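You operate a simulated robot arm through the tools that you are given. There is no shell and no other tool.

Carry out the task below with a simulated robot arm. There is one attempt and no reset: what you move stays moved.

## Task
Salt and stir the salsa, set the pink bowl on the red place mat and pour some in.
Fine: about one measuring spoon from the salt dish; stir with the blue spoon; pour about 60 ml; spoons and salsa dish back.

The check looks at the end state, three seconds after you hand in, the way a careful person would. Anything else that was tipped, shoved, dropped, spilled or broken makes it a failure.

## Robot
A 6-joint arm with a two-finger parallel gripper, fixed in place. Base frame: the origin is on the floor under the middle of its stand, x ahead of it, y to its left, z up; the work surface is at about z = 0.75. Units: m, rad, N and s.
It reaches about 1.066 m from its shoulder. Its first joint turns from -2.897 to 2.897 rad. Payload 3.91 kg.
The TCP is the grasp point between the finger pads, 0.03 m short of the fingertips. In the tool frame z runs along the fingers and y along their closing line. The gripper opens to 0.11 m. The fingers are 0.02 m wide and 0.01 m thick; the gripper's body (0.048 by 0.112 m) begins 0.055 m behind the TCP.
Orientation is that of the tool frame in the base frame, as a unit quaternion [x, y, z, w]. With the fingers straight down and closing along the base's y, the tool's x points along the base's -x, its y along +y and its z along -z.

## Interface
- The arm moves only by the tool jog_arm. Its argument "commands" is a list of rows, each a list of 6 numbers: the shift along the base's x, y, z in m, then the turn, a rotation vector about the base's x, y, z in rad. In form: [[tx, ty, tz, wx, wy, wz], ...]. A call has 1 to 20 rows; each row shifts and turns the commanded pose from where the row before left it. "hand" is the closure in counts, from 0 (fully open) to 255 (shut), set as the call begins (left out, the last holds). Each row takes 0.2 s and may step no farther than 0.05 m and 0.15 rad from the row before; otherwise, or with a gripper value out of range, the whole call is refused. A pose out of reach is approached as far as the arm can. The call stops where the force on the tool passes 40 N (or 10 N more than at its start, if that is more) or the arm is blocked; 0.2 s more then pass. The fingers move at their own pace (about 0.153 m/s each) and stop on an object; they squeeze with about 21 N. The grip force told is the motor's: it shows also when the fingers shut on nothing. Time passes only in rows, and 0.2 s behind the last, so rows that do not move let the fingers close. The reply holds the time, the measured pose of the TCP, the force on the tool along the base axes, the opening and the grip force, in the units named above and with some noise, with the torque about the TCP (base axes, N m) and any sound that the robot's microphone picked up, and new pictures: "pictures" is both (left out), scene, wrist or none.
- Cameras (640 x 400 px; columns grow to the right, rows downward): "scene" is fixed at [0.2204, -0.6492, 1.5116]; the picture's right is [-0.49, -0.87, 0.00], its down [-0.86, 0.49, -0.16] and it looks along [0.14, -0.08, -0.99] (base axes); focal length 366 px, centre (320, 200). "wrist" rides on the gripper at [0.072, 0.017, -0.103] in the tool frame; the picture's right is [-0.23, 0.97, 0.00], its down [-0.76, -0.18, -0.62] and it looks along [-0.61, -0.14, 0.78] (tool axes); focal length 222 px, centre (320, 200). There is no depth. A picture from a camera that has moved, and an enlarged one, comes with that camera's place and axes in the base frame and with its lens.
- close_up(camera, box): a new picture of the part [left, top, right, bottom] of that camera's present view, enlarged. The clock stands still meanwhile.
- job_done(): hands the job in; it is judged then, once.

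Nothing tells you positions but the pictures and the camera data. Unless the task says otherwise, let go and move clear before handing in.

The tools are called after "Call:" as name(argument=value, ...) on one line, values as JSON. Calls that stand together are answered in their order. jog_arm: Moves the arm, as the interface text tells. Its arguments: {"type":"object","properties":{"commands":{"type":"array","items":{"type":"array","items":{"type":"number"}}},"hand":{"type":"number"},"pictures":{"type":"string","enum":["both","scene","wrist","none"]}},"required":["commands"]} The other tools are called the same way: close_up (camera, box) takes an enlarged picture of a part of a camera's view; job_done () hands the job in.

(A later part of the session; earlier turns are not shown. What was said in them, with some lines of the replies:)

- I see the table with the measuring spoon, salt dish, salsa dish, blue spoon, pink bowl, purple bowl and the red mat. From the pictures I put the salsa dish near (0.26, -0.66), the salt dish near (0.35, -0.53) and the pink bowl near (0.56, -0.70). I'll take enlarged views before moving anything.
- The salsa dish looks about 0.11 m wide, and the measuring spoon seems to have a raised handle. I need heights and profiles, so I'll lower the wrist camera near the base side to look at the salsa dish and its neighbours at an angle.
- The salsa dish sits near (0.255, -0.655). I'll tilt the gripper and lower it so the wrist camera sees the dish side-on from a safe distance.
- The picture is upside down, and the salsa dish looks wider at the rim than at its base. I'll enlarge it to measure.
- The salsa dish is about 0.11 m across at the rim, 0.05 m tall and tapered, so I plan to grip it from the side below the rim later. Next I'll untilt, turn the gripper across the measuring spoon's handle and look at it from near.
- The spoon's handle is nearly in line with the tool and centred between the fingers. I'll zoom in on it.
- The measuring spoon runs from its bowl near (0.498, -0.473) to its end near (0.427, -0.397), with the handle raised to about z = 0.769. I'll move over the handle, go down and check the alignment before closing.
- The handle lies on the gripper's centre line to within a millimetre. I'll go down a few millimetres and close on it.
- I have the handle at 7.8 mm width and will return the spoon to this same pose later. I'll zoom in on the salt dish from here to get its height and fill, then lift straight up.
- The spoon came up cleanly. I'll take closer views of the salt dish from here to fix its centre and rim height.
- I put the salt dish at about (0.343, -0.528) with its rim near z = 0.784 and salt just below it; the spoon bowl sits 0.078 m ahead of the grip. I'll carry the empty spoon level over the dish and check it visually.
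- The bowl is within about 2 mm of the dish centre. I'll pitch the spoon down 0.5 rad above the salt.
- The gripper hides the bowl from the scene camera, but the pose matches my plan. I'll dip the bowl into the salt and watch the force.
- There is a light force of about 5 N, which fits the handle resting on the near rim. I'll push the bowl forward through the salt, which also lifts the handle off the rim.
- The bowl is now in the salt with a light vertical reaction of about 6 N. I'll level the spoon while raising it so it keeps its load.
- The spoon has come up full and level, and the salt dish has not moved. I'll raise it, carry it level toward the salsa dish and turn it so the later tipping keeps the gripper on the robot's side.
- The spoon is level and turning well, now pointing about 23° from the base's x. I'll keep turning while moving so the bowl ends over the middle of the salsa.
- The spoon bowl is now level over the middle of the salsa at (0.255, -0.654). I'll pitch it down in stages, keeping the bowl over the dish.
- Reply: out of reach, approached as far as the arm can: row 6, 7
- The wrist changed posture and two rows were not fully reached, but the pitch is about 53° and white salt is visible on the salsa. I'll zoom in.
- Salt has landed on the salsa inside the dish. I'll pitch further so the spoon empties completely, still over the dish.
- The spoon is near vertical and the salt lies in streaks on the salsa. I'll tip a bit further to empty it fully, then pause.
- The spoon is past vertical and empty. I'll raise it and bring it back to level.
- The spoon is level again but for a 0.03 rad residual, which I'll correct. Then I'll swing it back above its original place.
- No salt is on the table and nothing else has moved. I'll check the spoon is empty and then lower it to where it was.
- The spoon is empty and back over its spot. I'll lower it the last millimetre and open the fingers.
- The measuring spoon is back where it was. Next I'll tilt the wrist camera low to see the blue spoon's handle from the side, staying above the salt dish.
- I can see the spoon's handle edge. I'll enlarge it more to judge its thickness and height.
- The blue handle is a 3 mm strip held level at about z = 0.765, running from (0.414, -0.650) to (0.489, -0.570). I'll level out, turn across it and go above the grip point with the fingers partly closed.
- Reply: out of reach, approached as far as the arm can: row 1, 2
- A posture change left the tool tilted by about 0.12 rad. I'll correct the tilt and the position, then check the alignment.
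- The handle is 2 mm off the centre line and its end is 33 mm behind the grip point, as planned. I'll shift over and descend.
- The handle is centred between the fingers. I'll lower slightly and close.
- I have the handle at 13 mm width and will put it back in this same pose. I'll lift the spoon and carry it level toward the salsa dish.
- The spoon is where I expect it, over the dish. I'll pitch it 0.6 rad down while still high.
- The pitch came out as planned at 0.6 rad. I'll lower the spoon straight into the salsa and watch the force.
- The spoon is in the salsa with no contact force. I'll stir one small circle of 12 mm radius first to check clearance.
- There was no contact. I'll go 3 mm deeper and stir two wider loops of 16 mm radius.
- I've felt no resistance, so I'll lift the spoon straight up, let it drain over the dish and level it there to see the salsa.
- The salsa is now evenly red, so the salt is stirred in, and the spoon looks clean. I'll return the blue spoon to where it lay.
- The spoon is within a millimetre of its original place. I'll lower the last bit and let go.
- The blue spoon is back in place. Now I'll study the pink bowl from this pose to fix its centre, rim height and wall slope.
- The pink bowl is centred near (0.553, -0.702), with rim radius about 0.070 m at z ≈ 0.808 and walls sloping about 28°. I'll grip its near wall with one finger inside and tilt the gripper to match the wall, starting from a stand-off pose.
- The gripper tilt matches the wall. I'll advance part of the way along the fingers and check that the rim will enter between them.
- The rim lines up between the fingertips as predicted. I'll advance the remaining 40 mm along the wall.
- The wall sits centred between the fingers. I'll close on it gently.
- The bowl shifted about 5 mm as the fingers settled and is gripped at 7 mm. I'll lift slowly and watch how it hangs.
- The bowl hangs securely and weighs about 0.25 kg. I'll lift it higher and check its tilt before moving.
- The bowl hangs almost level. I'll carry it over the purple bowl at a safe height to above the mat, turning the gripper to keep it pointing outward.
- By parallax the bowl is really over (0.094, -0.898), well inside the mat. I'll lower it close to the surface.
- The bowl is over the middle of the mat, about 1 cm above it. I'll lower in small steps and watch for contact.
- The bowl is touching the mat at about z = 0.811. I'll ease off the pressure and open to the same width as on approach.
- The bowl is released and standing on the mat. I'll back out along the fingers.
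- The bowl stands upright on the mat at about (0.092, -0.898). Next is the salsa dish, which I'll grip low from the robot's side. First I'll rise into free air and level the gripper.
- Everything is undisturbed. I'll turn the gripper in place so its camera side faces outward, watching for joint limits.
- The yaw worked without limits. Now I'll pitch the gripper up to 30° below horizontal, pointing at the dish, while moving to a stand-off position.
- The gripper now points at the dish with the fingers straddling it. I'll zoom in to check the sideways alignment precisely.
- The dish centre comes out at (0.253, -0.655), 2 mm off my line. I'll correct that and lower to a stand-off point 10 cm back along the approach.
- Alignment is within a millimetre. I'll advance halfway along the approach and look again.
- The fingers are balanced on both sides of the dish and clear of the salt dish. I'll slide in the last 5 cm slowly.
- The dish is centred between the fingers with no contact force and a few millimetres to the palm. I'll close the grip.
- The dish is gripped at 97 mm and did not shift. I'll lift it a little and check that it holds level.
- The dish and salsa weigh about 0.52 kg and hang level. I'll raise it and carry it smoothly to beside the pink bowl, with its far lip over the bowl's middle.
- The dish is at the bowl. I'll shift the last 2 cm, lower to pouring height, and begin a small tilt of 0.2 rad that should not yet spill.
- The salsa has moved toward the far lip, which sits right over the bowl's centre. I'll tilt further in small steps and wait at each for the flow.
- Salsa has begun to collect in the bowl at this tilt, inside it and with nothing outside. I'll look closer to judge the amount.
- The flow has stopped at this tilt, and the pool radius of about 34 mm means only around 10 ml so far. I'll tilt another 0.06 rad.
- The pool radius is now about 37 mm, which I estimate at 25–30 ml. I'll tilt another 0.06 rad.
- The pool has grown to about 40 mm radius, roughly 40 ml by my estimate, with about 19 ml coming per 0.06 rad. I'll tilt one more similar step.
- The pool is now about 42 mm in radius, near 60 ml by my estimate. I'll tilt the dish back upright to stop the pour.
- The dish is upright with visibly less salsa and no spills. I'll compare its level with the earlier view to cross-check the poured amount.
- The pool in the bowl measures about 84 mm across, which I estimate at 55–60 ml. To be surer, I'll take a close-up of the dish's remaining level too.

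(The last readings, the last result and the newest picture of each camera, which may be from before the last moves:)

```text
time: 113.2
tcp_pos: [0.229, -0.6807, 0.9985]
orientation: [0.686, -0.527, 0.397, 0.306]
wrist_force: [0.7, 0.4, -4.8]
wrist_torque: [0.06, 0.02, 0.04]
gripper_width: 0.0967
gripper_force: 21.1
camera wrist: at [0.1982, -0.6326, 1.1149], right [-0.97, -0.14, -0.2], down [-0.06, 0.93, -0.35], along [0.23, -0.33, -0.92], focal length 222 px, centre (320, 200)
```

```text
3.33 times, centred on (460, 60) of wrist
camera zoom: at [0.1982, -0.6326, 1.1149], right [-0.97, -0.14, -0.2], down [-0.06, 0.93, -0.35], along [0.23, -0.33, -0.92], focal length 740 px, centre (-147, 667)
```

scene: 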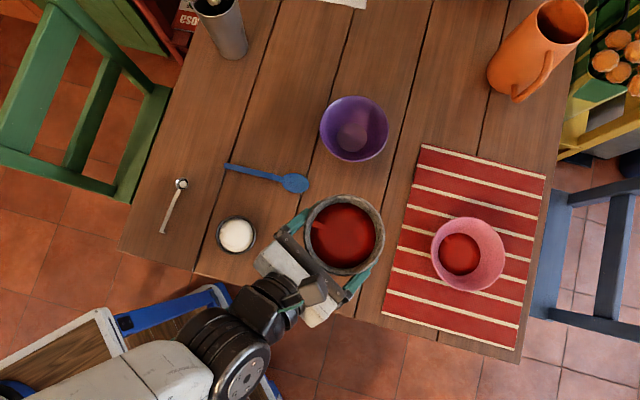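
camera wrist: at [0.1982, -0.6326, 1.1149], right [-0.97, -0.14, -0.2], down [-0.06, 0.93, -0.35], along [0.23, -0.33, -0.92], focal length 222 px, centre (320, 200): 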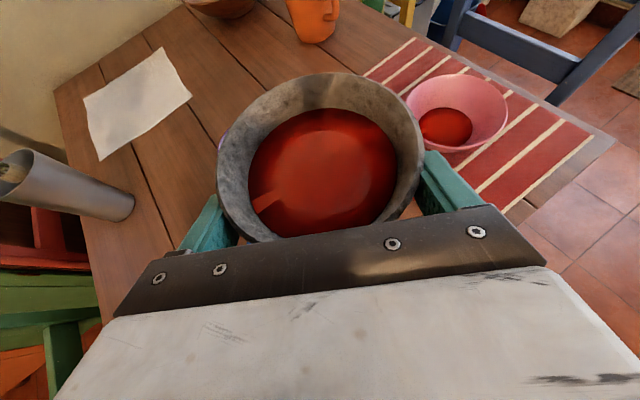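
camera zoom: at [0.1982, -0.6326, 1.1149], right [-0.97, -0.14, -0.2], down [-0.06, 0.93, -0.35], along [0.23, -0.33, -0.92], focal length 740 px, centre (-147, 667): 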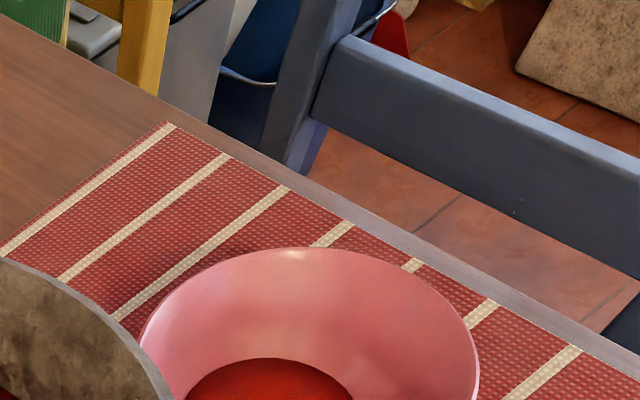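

The dish level dropped by roughly 9 mm and the pool in the bowl agrees, so both point to about 57–60 ml. I'll check the purple bowl's odd reflection and then carry the dish back above its spot.

Call:
close_up(camera="scene", box=[310, 85, 400, 170])

Call:
jog_arm(commands=[[0.0039, 0.0077, -0.015, 0, 0, 0], [0.0039, 0.0077, -0.022, 0, 0, 0], [0.0039, 0.0077, -0.023, 0, 0, 0], [0.0039, 0.0077, -0.022, 0, 0, 0], [0.0039, 0.0077, -0.018, 0, 0, 0], [0, 0, -0.025, 0, 0, 0], [0, 0, -0.025, 0, 0, 0], [0, 0, -0.025, 0, 0, 0], [0, 0, -0.015, 0, 0, 0], [0, 0, -0.01, 0, 0, 0], [0, 0, 0, 0, 0, 0]], pictures="both")

Call:
close_up(camera="scene", box=[230, 195, 370, 310])

```text
4.71 times, centred on (355, 128) of scene
camera zoom: at [0.2204, -0.6492, 1.5116], right [-0.49, -0.87, 0.0], down [-0.86, 0.49, -0.16], along [0.14, -0.08, -0.99], focal length 1725 px, centre (155, 541)
```

zoom: 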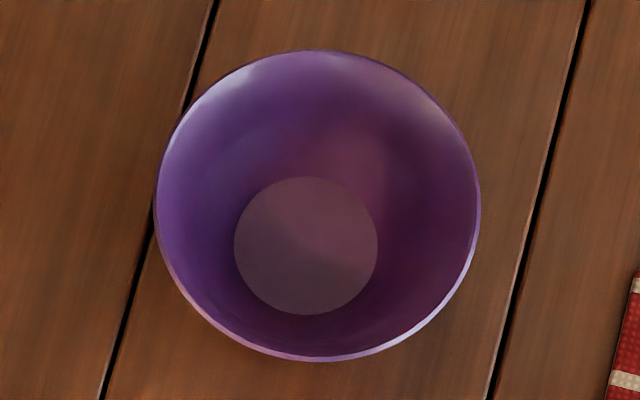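

```text
time: 115.6
tcp_pos: [0.2474, -0.6422, 0.7992]
orientation: [0.686, -0.527, 0.398, 0.306]
wrist_force: [0.2, -0.3, -5.2]
wrist_torque: [0.05, 0.02, 0.01]
gripper_width: 0.0963
gripper_force: 20.4
camera wrist: at [0.2176, -0.5941, 0.9148], right [-0.97, -0.14, -0.2], down [-0.07, 0.93, -0.35], along [0.23, -0.33, -0.92], focal length 222 px, centre (320, 200)
```

scene: 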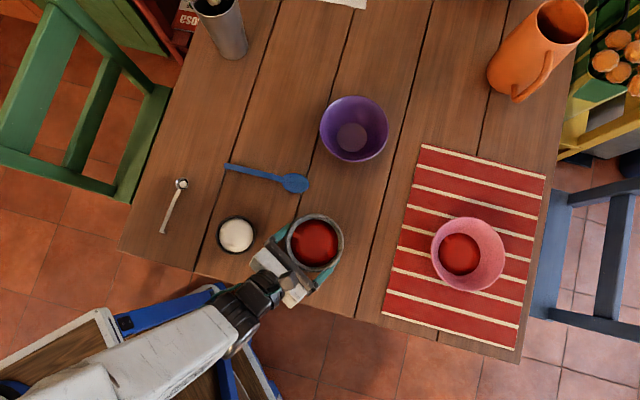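
wrist: 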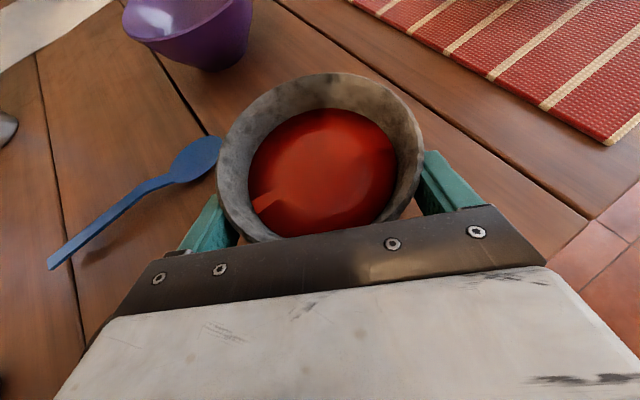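

```text
3.48 times, centred on (300, 252) of scene
camera zoom: at [0.2204, -0.6492, 1.5116], right [-0.49, -0.87, 0.0], down [-0.86, 0.49, -0.16], along [0.14, -0.08, -0.99], focal length 1275 px, centre (390, 17)
```

zoom: 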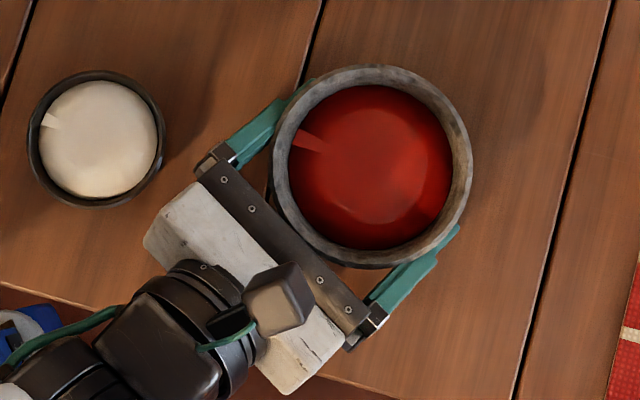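

The purple bowl is clean and the dish is right above its original spot. I'll lower it the last 16 mm and watch for contact.

Call:
jog_arm(commands=[[0, 0, -0.006, 0, 0, 0], [0, 0, -0.005, 0, 0, 0], [0, 0, -0.003, 0, 0, 0], [0, 0, -0.001, 0, 0, 0], [0, 0, 0, 0, 0, 0]], pictures="none")

Call:
jog_arm(commands=[[0, 0, -0.001, 0, 0, 0], [0, 0, 0, 0, 0, 0]], pictures="none")

```text
time: 116.8
tcp_pos: [0.2488, -0.6429, 0.7848]
orientation: [0.686, -0.527, 0.398, 0.305]
wrist_force: [0.3, -0.6, -5.4]
wrist_torque: [0.06, 0.0, 0.01]
gripper_width: 0.0968
gripper_force: 21.0
```

```text
time: 117.4
tcp_pos: [0.2479, -0.6415, 0.7842]
orientation: [0.686, -0.527, 0.397, 0.306]
wrist_force: [-1.3, 2.3, 2.7]
wrist_torque: [-0.08, 0.29, -0.09]
gripper_width: 0.097
gripper_force: 21.4
```

The dish is on the table. I'll open the fingers and check before backing out.

Call:
jog_arm(commands=[[0, 0, 0, 0, 0, 0], [0, 0, 0, 0, 0, 0], [0, 0, 0, 0, 0, 0]], hand=0, pictures="wrist")

Call:
close_up(camera="scene", box=[230, 195, 370, 310])

```text
time: 118.2
tcp_pos: [0.2486, -0.6406, 0.7843]
orientation: [0.686, -0.528, 0.397, 0.306]
wrist_force: [-0.4, 0.3, 0.1]
wrist_torque: [0.02, 0.02, 0.04]
gripper_width: 0.1102
gripper_force: 0.1
camera wrist: at [0.2181, -0.594, 0.8989], right [-0.97, -0.14, -0.2], down [-0.07, 0.93, -0.35], along [0.23, -0.33, -0.92], focal length 222 px, centre (320, 200)
```

wrist: 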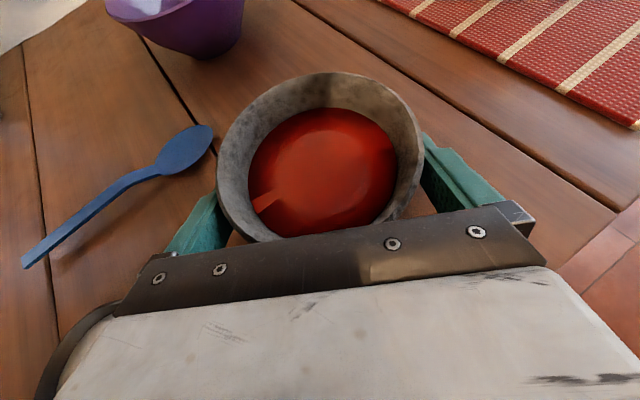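

```text
3.48 times, centred on (300, 252) of scene
camera zoom: at [0.2204, -0.6492, 1.5116], right [-0.49, -0.87, 0.0], down [-0.86, 0.49, -0.16], along [0.14, -0.08, -0.99], focal length 1275 px, centre (390, 17)
```

zoom: 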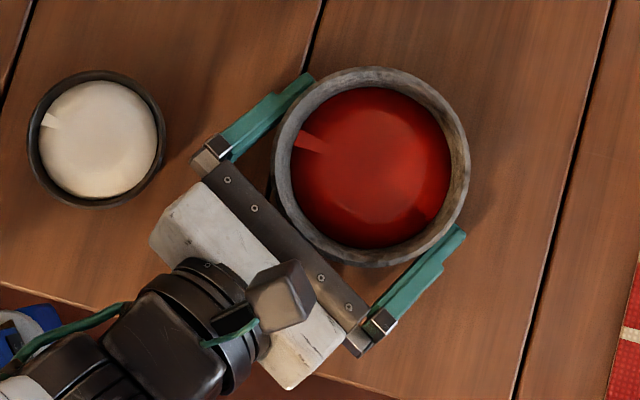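

The dish is back in its original spot to within a millimetre. I'll back out the way I came and rise clear.

Call:
jog_arm(commands=[[-0.0028, 0.0105, 0.0062, 0, 0, 0], [-0.0056, 0.021, 0.0124, 0, 0, 0], [-0.0056, 0.021, 0.0124, 0, 0, 0], [-0.0056, 0.021, 0.0124, 0, 0, 0], [-0.0056, 0.021, 0.0124, 0, 0, 0], [0, 0, 0.03, 0, 0, 0], [0, 0, 0.04, 0, 0, 0], [0, 0, 0.04, 0, 0, 0], [-0.02, 0.02, 0.04, 0, 0, 0], [0, 0, 0, 0, 0, 0]], pictures="both")

Call:
close_up(camera="scene", box=[140, 140, 360, 278])

Call:
close_up(camera="scene", box=[380, 140, 560, 360])

```text
time: 120.4
tcp_pos: [0.2025, -0.5264, 0.9887]
orientation: [0.686, -0.528, 0.397, 0.305]
wrist_force: [0.3, 0.4, -0.4]
wrist_torque: [0.01, -0.01, 0.01]
gripper_width: 0.1099
gripper_force: 0.1
camera wrist: at [0.1734, -0.4792, 1.1045], right [-0.97, -0.14, -0.2], down [-0.06, 0.93, -0.35], along [0.23, -0.33, -0.92], focal length 222 px, centre (320, 200)
```

scene: 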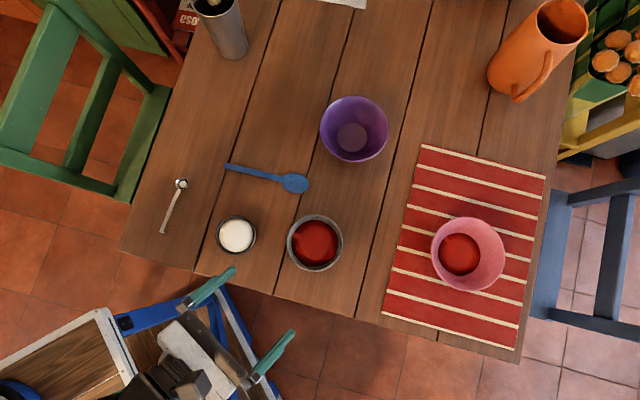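
wrist: 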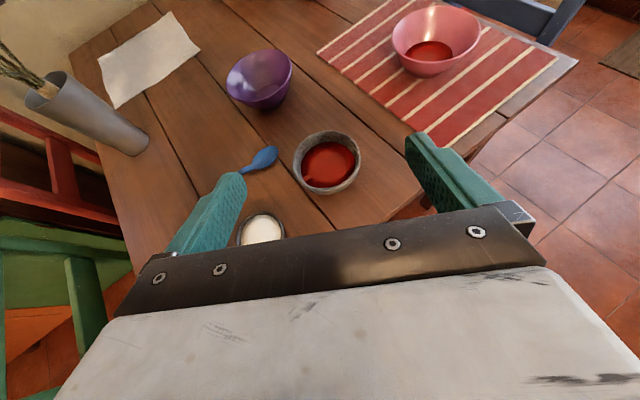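

```text
2.90 times, centred on (250, 209) of scene
camera zoom: at [0.2204, -0.6492, 1.5116], right [-0.49, -0.87, 0.0], down [-0.86, 0.49, -0.16], along [0.14, -0.08, -0.99], focal length 1062 px, centre (523, 174)
```

zoom: 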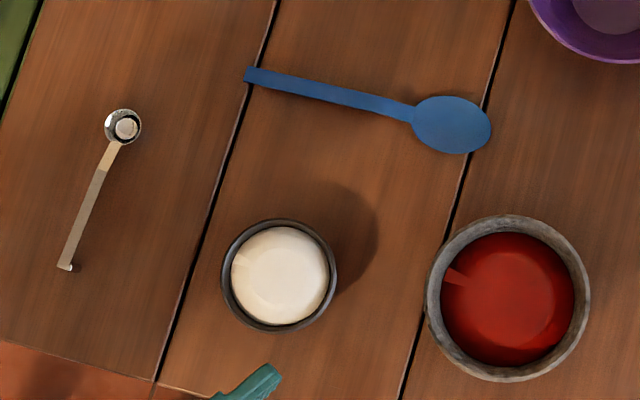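

```text
1.82 times, centred on (470, 250) of scene
camera zoom: at [0.2204, -0.6492, 1.5116], right [-0.49, -0.87, 0.0], down [-0.86, 0.49, -0.16], along [0.14, -0.08, -0.99], focal length 666 px, centre (47, 109)
```

zoom: 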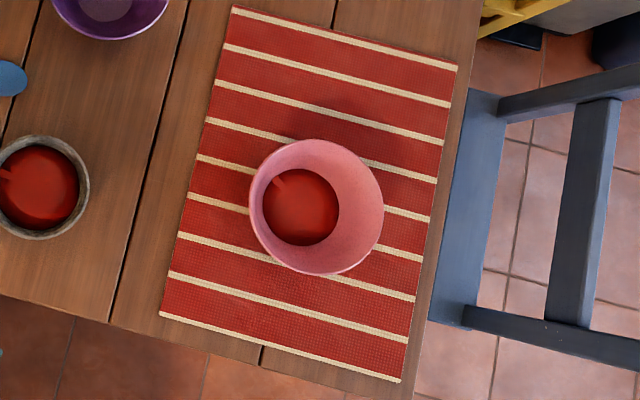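

Everything is in place. Before handing in I'll use this second viewpoint to check the salsa level in the bowl.

Call:
close_up(camera="wrist", box=[385, 0, 490, 80])

Call:
close_up(camera="scene", box=[425, 210, 515, 295])

Call:
close_up(camera="wrist", box=[280, 115, 375, 205])

```text
5.00 times, centred on (438, 40) of wrist
camera zoom: at [0.1734, -0.4792, 1.1045], right [-0.97, -0.14, -0.2], down [-0.06, 0.93, -0.35], along [0.23, -0.33, -0.92], focal length 1111 px, centre (-268, 1000)
```

zoom: 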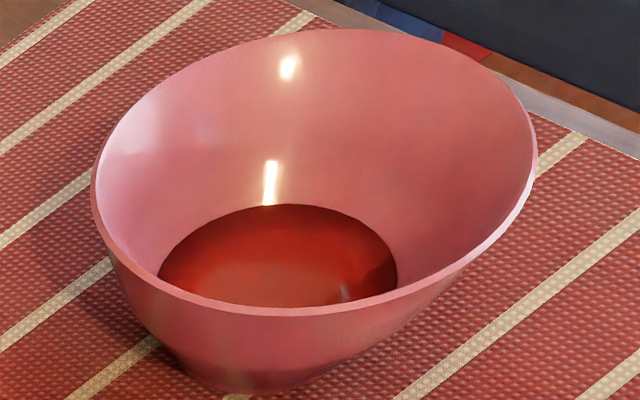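

```text
4.71 times, centred on (470, 252) of scene
camera zoom: at [0.2204, -0.6492, 1.5116], right [-0.49, -0.87, 0.0], down [-0.86, 0.49, -0.16], along [0.14, -0.08, -0.99], focal length 1725 px, centre (-386, -47)
```

zoom: 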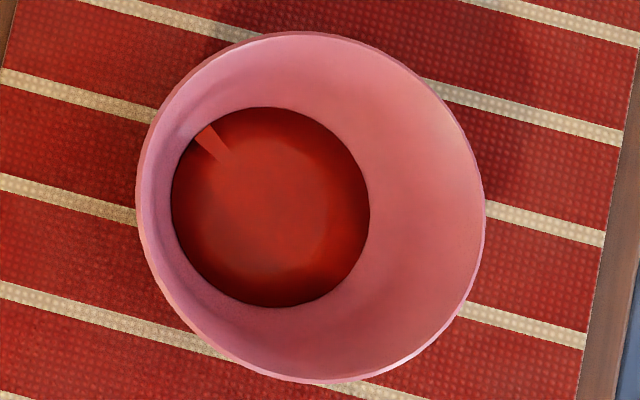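

```text
4.44 times, centred on (328, 160) of wrist
camera zoom: at [0.1734, -0.4792, 1.1045], right [-0.97, -0.14, -0.2], down [-0.06, 0.93, -0.35], along [0.23, -0.33, -0.92], focal length 987 px, centre (287, 378)
```

zoom: 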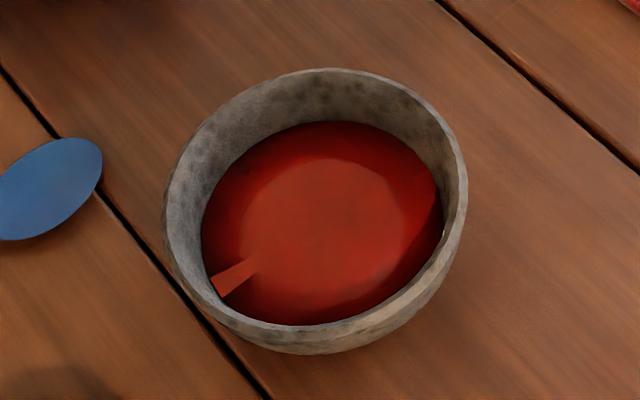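

From two viewpoints I now put the poured amount at roughly 57 ml: the bowl's salsa is about 12 mm deep, and the dish's level fell about 8.5 mm. The spoons and salsa dish are back in their places, the pink bowl stands upright on the mat, nothing is spilled, and the open gripper is clear, so I'll hand in.

Call:
job_done()

```text
The job is handed in.
```

The job is handed in, and everything you asked for is done:

- **Salt:** one full, level measuring spoon from the salt dish went into the salsa.
- **Stir:** I stirred with the blue spoon until the salsa was evenly red.
- **Pink bowl:** it stands upright on the red place mat, well inside the edges.
- **Pour:** about 57 ml of salsa is in the pink bowl. I judged this from the camera pictures, and it could be off by several ml either way.
- **Put back:** both spoons and the salsa dish are within about 1–2 mm of where they started.

In the last pictures nothing else had moved, there were no spills, and the open gripper was clear of the table.
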